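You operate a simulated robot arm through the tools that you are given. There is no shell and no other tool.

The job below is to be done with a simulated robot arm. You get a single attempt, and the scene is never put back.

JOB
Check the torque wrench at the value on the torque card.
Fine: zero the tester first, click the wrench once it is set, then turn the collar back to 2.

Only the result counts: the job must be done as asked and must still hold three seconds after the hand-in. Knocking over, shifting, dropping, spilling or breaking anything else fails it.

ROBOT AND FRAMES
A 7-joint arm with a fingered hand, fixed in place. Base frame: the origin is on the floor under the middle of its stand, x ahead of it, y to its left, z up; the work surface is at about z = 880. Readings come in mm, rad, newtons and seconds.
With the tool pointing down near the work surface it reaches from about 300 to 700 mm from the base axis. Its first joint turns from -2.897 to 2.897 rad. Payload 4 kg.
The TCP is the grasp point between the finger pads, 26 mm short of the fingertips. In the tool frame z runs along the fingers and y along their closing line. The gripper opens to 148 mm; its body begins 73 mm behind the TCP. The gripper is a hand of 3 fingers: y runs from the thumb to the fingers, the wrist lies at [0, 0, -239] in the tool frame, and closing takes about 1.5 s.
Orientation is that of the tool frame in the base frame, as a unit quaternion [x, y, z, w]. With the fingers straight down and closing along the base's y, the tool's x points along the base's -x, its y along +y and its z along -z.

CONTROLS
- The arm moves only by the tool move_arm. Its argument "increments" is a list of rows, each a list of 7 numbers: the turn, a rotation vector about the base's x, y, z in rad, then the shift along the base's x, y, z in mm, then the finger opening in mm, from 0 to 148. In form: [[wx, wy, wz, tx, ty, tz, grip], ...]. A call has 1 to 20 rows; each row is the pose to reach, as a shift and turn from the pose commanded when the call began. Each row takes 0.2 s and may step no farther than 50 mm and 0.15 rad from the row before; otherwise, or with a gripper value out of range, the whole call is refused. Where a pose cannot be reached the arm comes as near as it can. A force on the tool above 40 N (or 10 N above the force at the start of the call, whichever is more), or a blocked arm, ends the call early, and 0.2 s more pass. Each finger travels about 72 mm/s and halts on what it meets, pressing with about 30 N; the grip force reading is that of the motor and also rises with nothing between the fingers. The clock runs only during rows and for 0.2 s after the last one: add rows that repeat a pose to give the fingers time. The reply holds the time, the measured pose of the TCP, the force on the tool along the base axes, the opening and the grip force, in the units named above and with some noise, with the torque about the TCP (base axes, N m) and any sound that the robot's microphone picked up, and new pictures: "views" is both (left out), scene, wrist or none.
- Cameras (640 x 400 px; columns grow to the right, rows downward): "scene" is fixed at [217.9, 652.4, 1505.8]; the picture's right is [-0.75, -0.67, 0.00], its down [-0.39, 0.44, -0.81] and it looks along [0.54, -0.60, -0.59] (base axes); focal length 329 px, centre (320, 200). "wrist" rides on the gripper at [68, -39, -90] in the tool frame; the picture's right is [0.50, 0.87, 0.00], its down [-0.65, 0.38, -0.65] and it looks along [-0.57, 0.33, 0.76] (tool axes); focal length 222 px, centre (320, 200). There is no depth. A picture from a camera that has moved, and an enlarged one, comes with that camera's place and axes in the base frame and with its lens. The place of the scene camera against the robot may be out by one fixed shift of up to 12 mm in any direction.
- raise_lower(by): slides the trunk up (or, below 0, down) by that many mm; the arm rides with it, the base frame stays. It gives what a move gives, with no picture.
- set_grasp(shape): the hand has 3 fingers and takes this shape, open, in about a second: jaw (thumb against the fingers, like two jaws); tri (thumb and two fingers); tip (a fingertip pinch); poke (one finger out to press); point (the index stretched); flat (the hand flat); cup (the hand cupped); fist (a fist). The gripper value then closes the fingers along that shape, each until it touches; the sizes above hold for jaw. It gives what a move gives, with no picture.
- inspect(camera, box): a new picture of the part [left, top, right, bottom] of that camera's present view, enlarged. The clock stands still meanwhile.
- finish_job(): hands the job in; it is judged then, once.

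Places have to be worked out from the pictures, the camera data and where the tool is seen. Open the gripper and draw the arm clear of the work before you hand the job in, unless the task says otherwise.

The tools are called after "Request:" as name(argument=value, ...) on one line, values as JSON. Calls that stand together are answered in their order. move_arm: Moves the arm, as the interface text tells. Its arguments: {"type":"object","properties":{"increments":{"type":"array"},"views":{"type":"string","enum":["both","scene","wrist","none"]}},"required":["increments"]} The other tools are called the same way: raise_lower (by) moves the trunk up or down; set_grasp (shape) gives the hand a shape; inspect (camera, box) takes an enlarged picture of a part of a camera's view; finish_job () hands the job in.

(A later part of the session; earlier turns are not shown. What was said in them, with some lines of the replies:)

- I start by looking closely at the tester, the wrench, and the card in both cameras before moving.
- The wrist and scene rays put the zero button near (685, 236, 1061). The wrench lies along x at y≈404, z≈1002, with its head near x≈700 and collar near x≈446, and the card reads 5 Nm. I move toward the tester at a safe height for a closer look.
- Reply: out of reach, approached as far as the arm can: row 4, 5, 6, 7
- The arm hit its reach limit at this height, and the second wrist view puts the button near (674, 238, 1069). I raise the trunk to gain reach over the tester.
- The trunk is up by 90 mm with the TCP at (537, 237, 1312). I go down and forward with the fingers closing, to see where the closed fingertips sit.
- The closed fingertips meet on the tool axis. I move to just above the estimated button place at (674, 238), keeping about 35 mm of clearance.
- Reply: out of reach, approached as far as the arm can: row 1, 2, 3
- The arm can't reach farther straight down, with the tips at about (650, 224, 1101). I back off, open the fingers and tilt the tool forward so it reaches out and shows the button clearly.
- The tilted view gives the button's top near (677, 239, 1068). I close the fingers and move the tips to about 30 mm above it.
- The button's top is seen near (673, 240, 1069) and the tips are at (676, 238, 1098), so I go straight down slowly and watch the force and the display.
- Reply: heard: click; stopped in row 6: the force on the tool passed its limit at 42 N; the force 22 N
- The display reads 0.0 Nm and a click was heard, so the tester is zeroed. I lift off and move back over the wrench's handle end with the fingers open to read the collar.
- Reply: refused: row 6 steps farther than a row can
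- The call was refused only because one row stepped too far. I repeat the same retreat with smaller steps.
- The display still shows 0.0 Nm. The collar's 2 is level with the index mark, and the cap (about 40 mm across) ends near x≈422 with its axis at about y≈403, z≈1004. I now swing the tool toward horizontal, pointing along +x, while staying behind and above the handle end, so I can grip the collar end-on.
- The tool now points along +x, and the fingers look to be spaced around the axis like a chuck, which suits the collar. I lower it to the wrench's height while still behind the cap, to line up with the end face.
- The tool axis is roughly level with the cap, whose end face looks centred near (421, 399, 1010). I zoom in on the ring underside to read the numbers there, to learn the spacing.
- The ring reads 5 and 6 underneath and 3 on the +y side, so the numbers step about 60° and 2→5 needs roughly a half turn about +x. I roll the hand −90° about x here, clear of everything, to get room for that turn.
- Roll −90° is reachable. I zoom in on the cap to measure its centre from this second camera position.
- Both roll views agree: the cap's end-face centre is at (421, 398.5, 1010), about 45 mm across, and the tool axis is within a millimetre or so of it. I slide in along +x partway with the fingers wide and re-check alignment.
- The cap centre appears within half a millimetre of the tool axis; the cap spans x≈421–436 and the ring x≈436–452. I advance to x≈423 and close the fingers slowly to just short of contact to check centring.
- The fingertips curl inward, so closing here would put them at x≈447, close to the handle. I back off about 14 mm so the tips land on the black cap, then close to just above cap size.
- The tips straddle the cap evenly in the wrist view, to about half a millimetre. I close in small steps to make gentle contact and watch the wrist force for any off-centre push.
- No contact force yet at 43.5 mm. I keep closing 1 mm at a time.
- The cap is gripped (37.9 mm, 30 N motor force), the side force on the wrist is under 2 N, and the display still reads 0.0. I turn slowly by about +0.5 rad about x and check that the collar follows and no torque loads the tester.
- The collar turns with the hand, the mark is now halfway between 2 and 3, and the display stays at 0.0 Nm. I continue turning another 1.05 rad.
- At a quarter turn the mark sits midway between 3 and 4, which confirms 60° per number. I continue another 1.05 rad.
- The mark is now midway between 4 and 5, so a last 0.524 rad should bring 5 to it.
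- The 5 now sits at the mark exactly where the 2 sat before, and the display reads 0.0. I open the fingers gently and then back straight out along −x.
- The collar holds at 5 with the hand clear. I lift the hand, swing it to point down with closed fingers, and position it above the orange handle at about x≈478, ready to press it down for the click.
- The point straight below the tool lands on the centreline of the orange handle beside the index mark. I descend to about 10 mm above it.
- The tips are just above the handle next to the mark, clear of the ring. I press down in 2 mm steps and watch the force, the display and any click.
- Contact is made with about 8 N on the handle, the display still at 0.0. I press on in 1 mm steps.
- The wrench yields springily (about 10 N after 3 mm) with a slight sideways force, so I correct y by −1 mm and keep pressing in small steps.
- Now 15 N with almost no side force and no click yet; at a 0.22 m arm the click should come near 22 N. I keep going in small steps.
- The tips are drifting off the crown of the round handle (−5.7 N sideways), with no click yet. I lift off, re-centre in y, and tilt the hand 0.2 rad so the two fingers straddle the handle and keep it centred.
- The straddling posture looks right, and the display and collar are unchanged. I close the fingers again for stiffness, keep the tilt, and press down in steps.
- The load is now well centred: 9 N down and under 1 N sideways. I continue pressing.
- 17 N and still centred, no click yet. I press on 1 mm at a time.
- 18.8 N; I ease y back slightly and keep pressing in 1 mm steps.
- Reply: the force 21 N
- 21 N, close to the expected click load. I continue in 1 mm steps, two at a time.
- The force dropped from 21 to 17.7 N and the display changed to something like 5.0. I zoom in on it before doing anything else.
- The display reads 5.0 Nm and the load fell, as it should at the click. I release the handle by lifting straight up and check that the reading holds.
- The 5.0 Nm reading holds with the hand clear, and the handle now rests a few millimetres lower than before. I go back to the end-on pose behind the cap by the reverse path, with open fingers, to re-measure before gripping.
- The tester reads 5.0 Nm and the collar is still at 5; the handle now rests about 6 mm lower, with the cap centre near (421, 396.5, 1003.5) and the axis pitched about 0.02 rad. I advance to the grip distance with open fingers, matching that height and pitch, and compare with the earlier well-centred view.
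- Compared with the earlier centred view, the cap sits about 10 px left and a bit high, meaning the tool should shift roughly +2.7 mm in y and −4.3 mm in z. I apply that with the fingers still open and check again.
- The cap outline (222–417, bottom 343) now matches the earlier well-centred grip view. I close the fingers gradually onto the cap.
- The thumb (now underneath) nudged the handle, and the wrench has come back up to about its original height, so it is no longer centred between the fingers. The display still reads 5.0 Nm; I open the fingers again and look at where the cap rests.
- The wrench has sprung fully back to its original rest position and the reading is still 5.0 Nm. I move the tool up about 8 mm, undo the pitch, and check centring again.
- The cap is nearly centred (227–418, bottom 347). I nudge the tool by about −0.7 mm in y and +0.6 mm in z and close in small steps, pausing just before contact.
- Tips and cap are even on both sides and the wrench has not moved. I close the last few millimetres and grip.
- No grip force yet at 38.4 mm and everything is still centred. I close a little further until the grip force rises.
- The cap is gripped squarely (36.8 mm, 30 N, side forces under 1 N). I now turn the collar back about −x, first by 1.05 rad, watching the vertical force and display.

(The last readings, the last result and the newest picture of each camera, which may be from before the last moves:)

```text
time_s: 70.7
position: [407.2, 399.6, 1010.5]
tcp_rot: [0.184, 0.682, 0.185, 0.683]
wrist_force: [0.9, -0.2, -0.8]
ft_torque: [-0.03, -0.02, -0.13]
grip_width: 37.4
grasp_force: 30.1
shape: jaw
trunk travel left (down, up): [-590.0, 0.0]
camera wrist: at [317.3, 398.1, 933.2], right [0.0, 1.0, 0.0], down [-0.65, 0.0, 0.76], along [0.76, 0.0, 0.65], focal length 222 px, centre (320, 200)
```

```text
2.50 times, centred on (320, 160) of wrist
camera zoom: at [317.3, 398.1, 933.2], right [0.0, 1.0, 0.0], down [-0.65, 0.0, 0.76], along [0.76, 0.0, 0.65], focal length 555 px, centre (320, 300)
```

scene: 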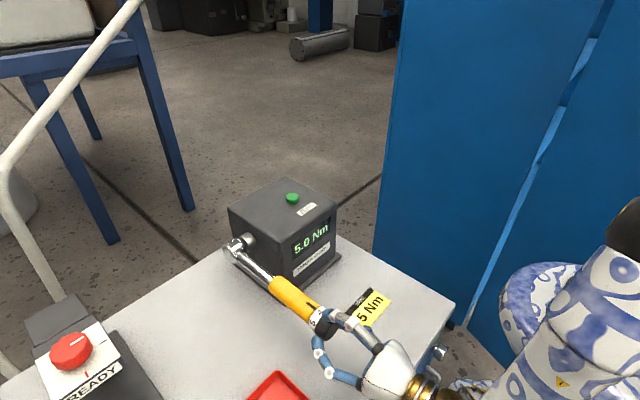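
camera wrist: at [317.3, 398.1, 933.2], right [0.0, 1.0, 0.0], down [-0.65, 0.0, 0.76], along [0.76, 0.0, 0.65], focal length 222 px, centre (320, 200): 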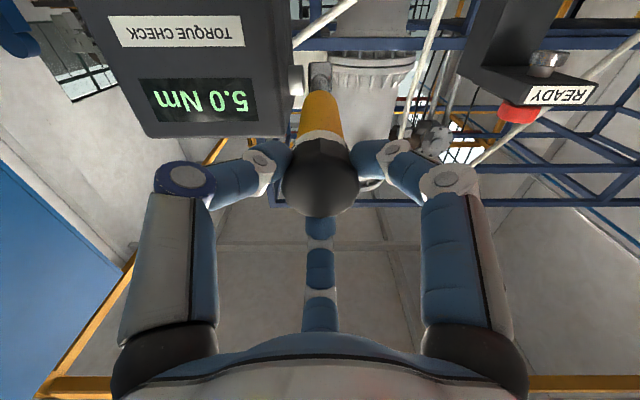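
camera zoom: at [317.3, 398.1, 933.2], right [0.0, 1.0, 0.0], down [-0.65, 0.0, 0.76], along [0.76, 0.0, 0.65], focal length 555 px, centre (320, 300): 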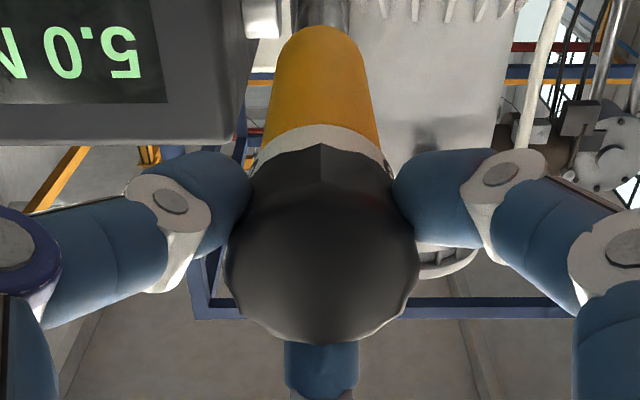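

The collar followed to 4 at the mark, forces are under 1 N, and the display still reads 5.0 Nm. I turn another 1.047 rad toward 3.

Request:
move_arm(increments=[[-0.08, 0, 0, 0, 0, 0, 33], [-0.16, 0, 0, 0, 0, 0, 33], [-0.24, 0, 0, 0, 0, 0, 33], [-0.32, 0, 0, 0, 0, 0, 33], [-0.4, 0, 0, 0, 0, 0, 33], [-0.48, 0, 0, 0, 0, 0, 33], [-0.56, 0, 0, 0, 0, 0, 33], [-0.64, 0, 0, 0, 0, 0, 33], [-0.72, 0, 0, 0, 0, 0, 33], [-0.8, 0, 0, 0, 0, 0, 33], [-0.88, 0, 0, 0, 0, 0, 33], [-0.96, 0, 0, 0, 0, 0, 33], [-1.047, 0, 0, 0, 0, 0, 33], [-1.047, 0, 0, 0, 0, 0, 33]])

Request:
inspect(camera="scene", box=[230, 210, 390, 350])

```text
time_s: 73.7
position: [407.5, 399.8, 1010.1]
tcp_rot: [-0.183, 0.683, -0.182, 0.683]
wrist_force: [-0.8, -0.7, 0.9]
ft_torque: [0.01, -0.26, -0.14]
grip_width: 37.2
grasp_force: 30.5
shape: jaw
trunk travel left (down, up): [-590.0, 0.0]
camera wrist: at [317.4, 330.7, 971.9], right [0.0, 0.5, -0.86], down [-0.65, 0.65, 0.38], along [0.76, 0.57, 0.33], focal length 222 px, centre (320, 200)
```

scene: 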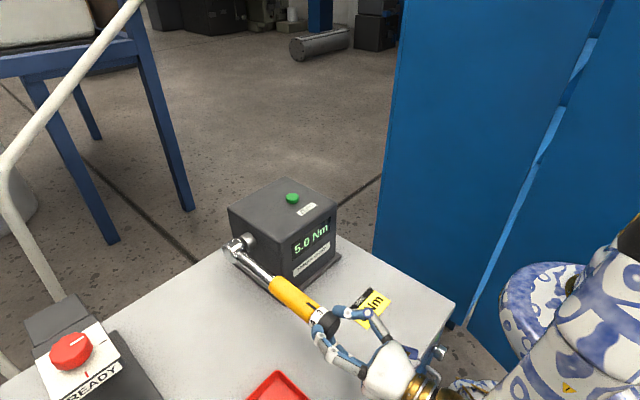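
wrist: 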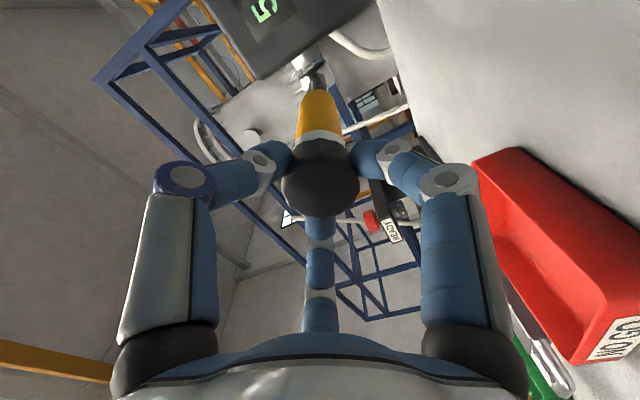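

```text
2.86 times, centred on (310, 280) of scene
camera zoom: at [217.9, 652.4, 1505.8], right [-0.75, -0.67, 0.0], down [-0.39, 0.44, -0.81], along [0.54, -0.6, -0.59], focal length 939 px, centre (349, -29)
```

zoom: 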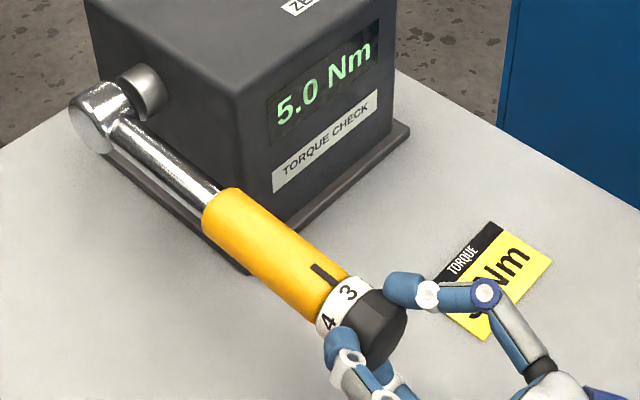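

The 3 is at the mark, with forces about 1 N and the display steady at 5.0 Nm. I make the last 1.047 rad turn to bring 2 to the mark.

Request:
move_arm(increments=[[-0.08, 0, 0, 0, 0, 0, 33], [-0.16, 0, 0, 0, 0, 0, 33], [-0.24, 0, 0, 0, 0, 0, 33], [-0.32, 0, 0, 0, 0, 0, 33], [-0.4, 0, 0, 0, 0, 0, 33], [-0.48, 0, 0, 0, 0, 0, 33], [-0.56, 0, 0, 0, 0, 0, 33], [-0.64, 0, 0, 0, 0, 0, 33], [-0.72, 0, 0, 0, 0, 0, 33], [-0.8, 0, 0, 0, 0, 0, 33], [-0.88, 0, 0, 0, 0, 0, 33], [-0.96, 0, 0, 0, 0, 0, 33], [-1.047, 0, 0, 0, 0, 0, 33], [-1.047, 0, 0, 0, 0, 0, 33]])

Request:
inspect(camera="scene", box=[230, 210, 390, 350])

Request:
inspect(camera="scene", box=[285, 280, 365, 345])

Request:
inspect(camera="wrist", box=[220, 80, 420, 240])

```text
time_s: 76.7
position: [406.9, 400.1, 1011.3]
tcp_rot: [-0.5, 0.501, -0.499, 0.5]
wrist_force: [2.9, 3.8, 2.0]
ft_torque: [-0.03, -0.27, 0.05]
grip_width: 37.3
grasp_force: 30.0
shape: jaw
trunk travel left (down, up): [-590.0, 0.0]
camera wrist: at [317.3, 330.5, 1050.4], right [0.0, -0.5, -0.87], down [-0.65, 0.66, -0.37], along [0.76, 0.57, -0.33], focal length 222 px, centre (320, 200)
```

scene: 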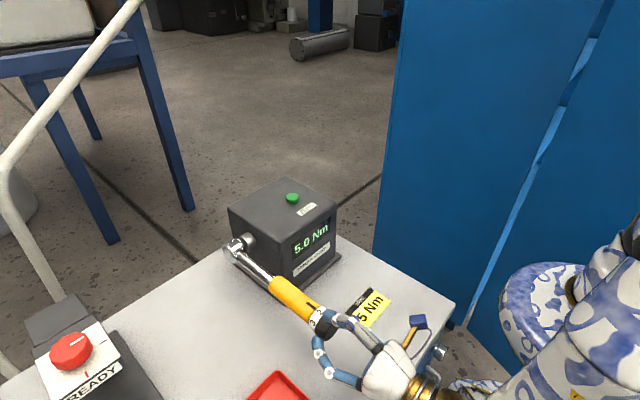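
wrist: 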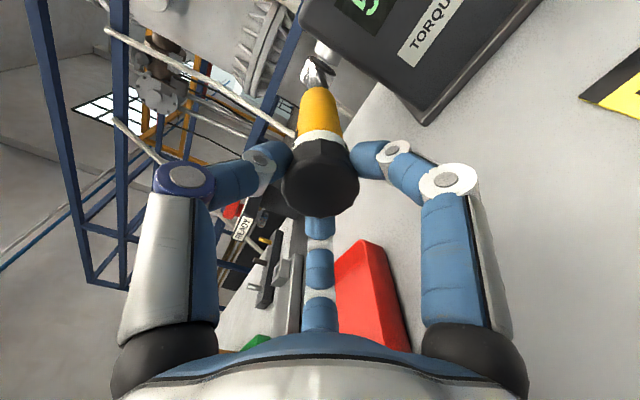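

```text
2.86 times, centred on (310, 280) of scene
camera zoom: at [217.9, 652.4, 1505.8], right [-0.75, -0.67, 0.0], down [-0.39, 0.44, -0.81], along [0.54, -0.6, -0.59], focal length 939 px, centre (349, -29)
```

zoom: 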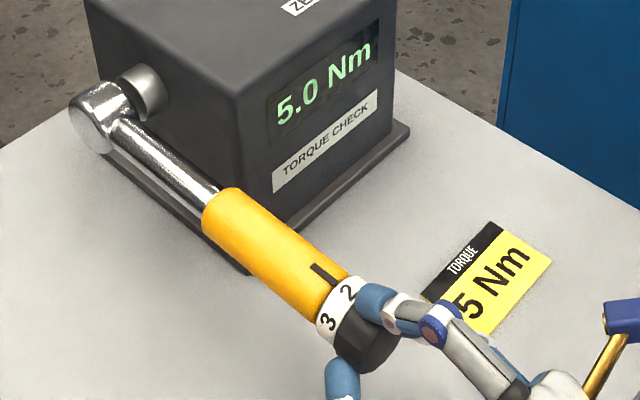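

```text
6.15 times, centred on (325, 312) of scene
camera zoom: at [217.9, 652.4, 1505.8], right [-0.75, -0.67, 0.0], down [-0.39, 0.44, -0.81], along [0.54, -0.6, -0.59], focal length 2022 px, centre (289, -492)
```

zoom: 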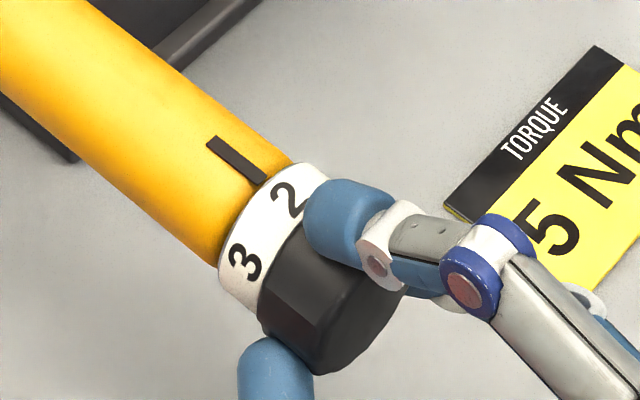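

```text
2.50 times, centred on (320, 160) of wrist
camera zoom: at [317.3, 330.5, 1050.4], right [0.0, -0.5, -0.87], down [-0.65, 0.66, -0.37], along [0.76, 0.57, -0.33], focal length 555 px, centre (320, 300)
```

zoom: 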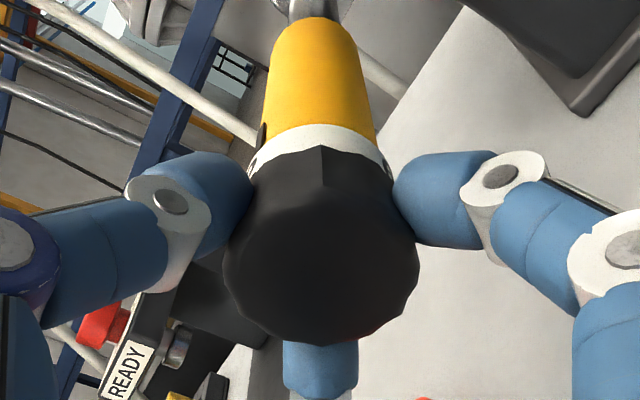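

The 2 is back at the mark just as in the first picture, and the display reads 5.0 Nm. I open the fingers gently in small steps and back out along −x.

Request:
move_arm(increments=[[0, 0, 0, 0, 0, 0, 36], [0, 0, 0, 0, 0, 0, 39], [0, 0, 0, 0, 0, 0, 43], [0, 0, 0, 0, 0, 0, 50], [0, 0, 0, 0, 0, 0, 60], [0, 0, 0, 0, 0, 0, 75], [0, 0, 0, -10, 0, 0, 90], [0, 0, 0, -35, 0, 0, 110], [0, 0, 0, -65, 0, 0, 120], [0, 0, 0, -70, 0, 0, 120]])

Request:
inspect(camera="scene", box=[285, 280, 365, 345])

Request:
inspect(camera="scene", box=[210, 160, 390, 350])

```text
time_s: 78.9
position: [338.8, 399.8, 1009.8]
tcp_rot: [-0.499, 0.502, -0.498, 0.501]
wrist_force: [-0.1, -0.1, -0.5]
ft_torque: [-0.01, -0.04, 0.05]
grip_width: 119.6
grasp_force: 0.1
shape: jaw
trunk travel left (down, up): [-590.0, 0.0]
camera wrist: at [247.6, 329.8, 1049.0], right [0.0, -0.5, -0.87], down [-0.65, 0.66, -0.37], along [0.76, 0.57, -0.33], focal length 222 px, centre (320, 200)
```

scene: 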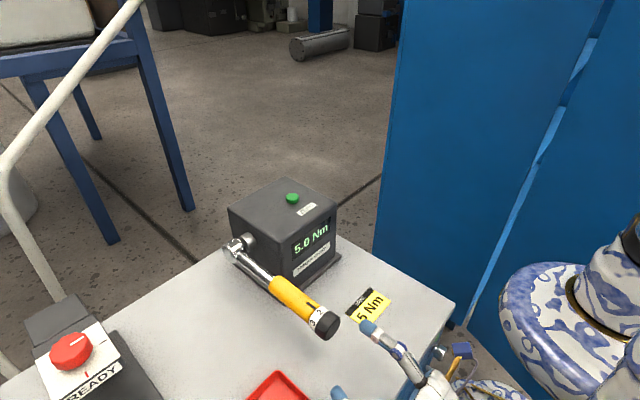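
wrist: 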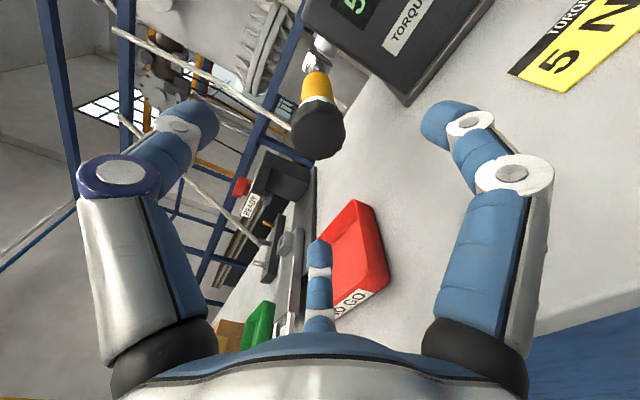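

```text
6.15 times, centred on (325, 312) of scene
camera zoom: at [217.9, 652.4, 1505.8], right [-0.75, -0.67, 0.0], down [-0.39, 0.44, -0.81], along [0.54, -0.6, -0.59], focal length 2022 px, centre (289, -492)
```

zoom: 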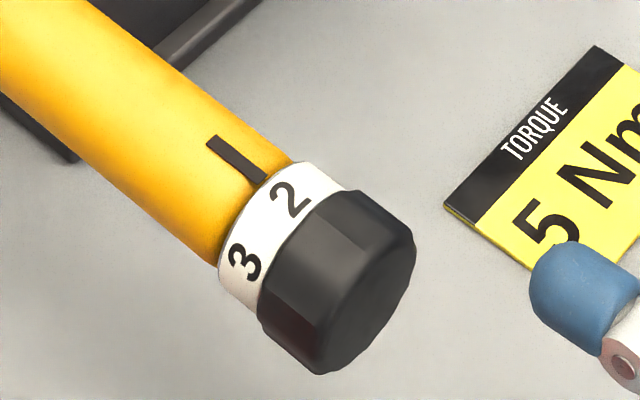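

```text
2.11 times, centred on (300, 255) of scene
camera zoom: at [217.9, 652.4, 1505.8], right [-0.75, -0.67, 0.0], down [-0.39, 0.44, -0.81], along [0.54, -0.6, -0.59], focal length 692 px, centre (362, 84)
```

zoom: 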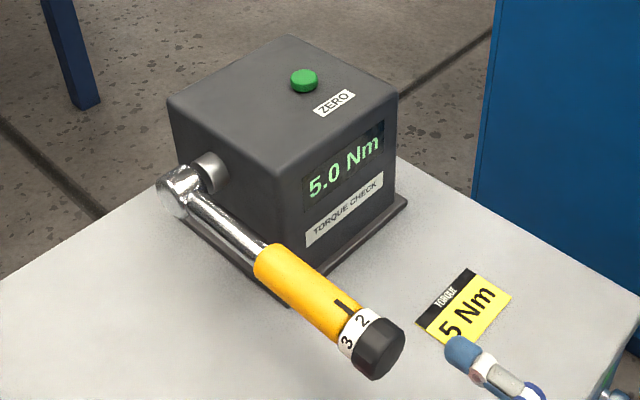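

The collar reads 2 at the mark, the tester shows 5.0 Nm, and the wrench is at its original rest position. I draw the arm up and away with the hand open.

Request:
move_arm(increments=[[0, 0, 0, -10, 0, 20, 130], [0, 0, 0, -15, 0, 60, 140], [0, 0, 0, -20, 0, 105, 148], [0, 0, 0, -20, 0, 150, 148], [0, 0, 0, -20, 0, 195, 148], [0, 0, 0, -20, 0, 230, 148], [0, 0, 0, -20, 0, 230, 148], [0, 0, 0, -20, 0, 230, 148]])

Request:
inspect(camera="scene", box=[210, 160, 410, 350])

Request:
inspect(camera="scene", box=[285, 280, 365, 345])

```text
time_s: 80.7
position: [317.0, 399.7, 1239.6]
tcp_rot: [-0.499, 0.502, -0.498, 0.501]
wrist_force: [0.6, -0.1, -0.3]
ft_torque: [-0.03, 0.01, -0.02]
grip_width: 147.7
grasp_force: 0.1
shape: jaw
trunk travel left (down, up): [-590.0, 0.0]
camera wrist: at [227.0, 329.7, 1278.9], right [0.0, -0.5, -0.87], down [-0.65, 0.66, -0.37], along [0.76, 0.57, -0.33], focal length 222 px, centre (320, 200)
```

scene: 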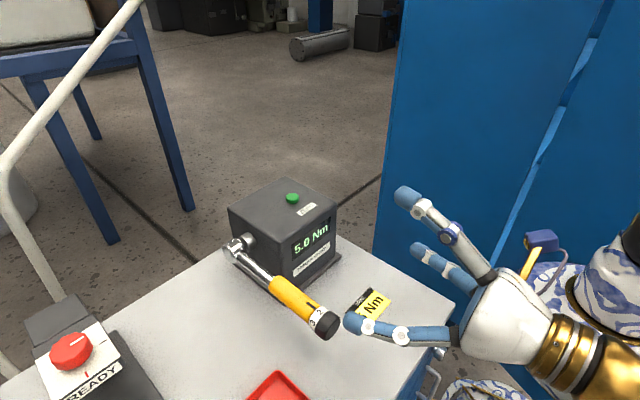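
wrist: 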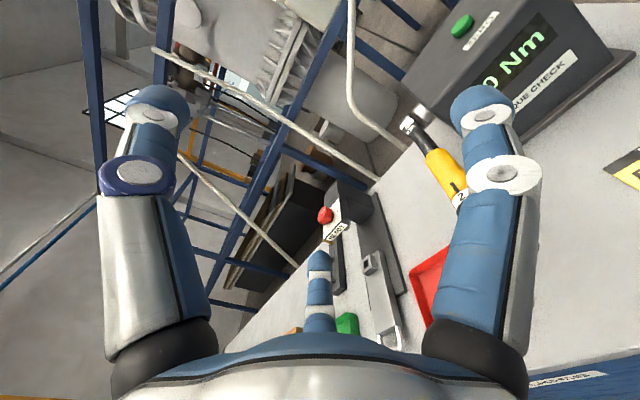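

```text
2.11 times, centred on (310, 255) of scene
camera zoom: at [217.9, 652.4, 1505.8], right [-0.75, -0.67, 0.0], down [-0.39, 0.44, -0.81], along [0.54, -0.6, -0.59], focal length 692 px, centre (341, 84)
```

zoom: 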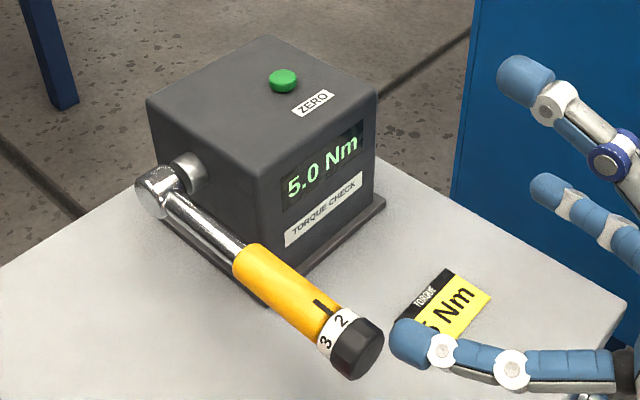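

```text
6.15 times, centred on (325, 312) of scene
camera zoom: at [217.9, 652.4, 1505.8], right [-0.75, -0.67, 0.0], down [-0.39, 0.44, -0.81], along [0.54, -0.6, -0.59], focal length 2022 px, centre (289, -492)
```

zoom: 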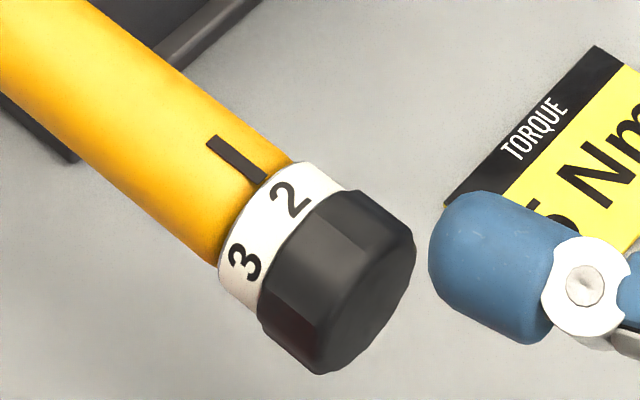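

The first pictures and the last ones agree: the tester was zeroed, it holds 5.0 Nm from the press at setting 5, and the collar is back at 2. I heard no click from the wrench itself. I take the load drop at about 22 N, with the display jumping from 0.0 to 5.0, as the click. The wrench, card and tester look undisturbed and the hand is open and clear, so I hand in.

Request:
finish_job()

```text
The job is handed in.
```

I zeroed the tester, set the wrench to the card's 5 Nm and pressed the handle until the tester read 5.0 Nm. I then turned the collar back to 2 and handed the job in.

- **Zeroing:** the display read 5.5 Nm with no load. After I pressed the green button it read 0.0 Nm.
- **Click:** the microphone did not pick up a click from the wrench. I judged that it clicked because the display jumped from 0.0 to 5.0 Nm at about 22 N on the handle. The load dropped at the same moment, and the reading held after I let go.
- **Extra press:** my first press on the handle drifted off centre, so I let go at about 17 N, before any click, and pressed again. The display stayed at 0.0 Nm through that.
- **Handle position:** after the click the handle rested about 6–8 mm low. It sprang back to its original position when my fingers touched the collar, and the reading did not change.
- **At hand-in:** the collar's 2 was at the mark as in the first picture, and the tester still showed 5.0 Nm. The hand was open and clear, and nothing else looked moved.
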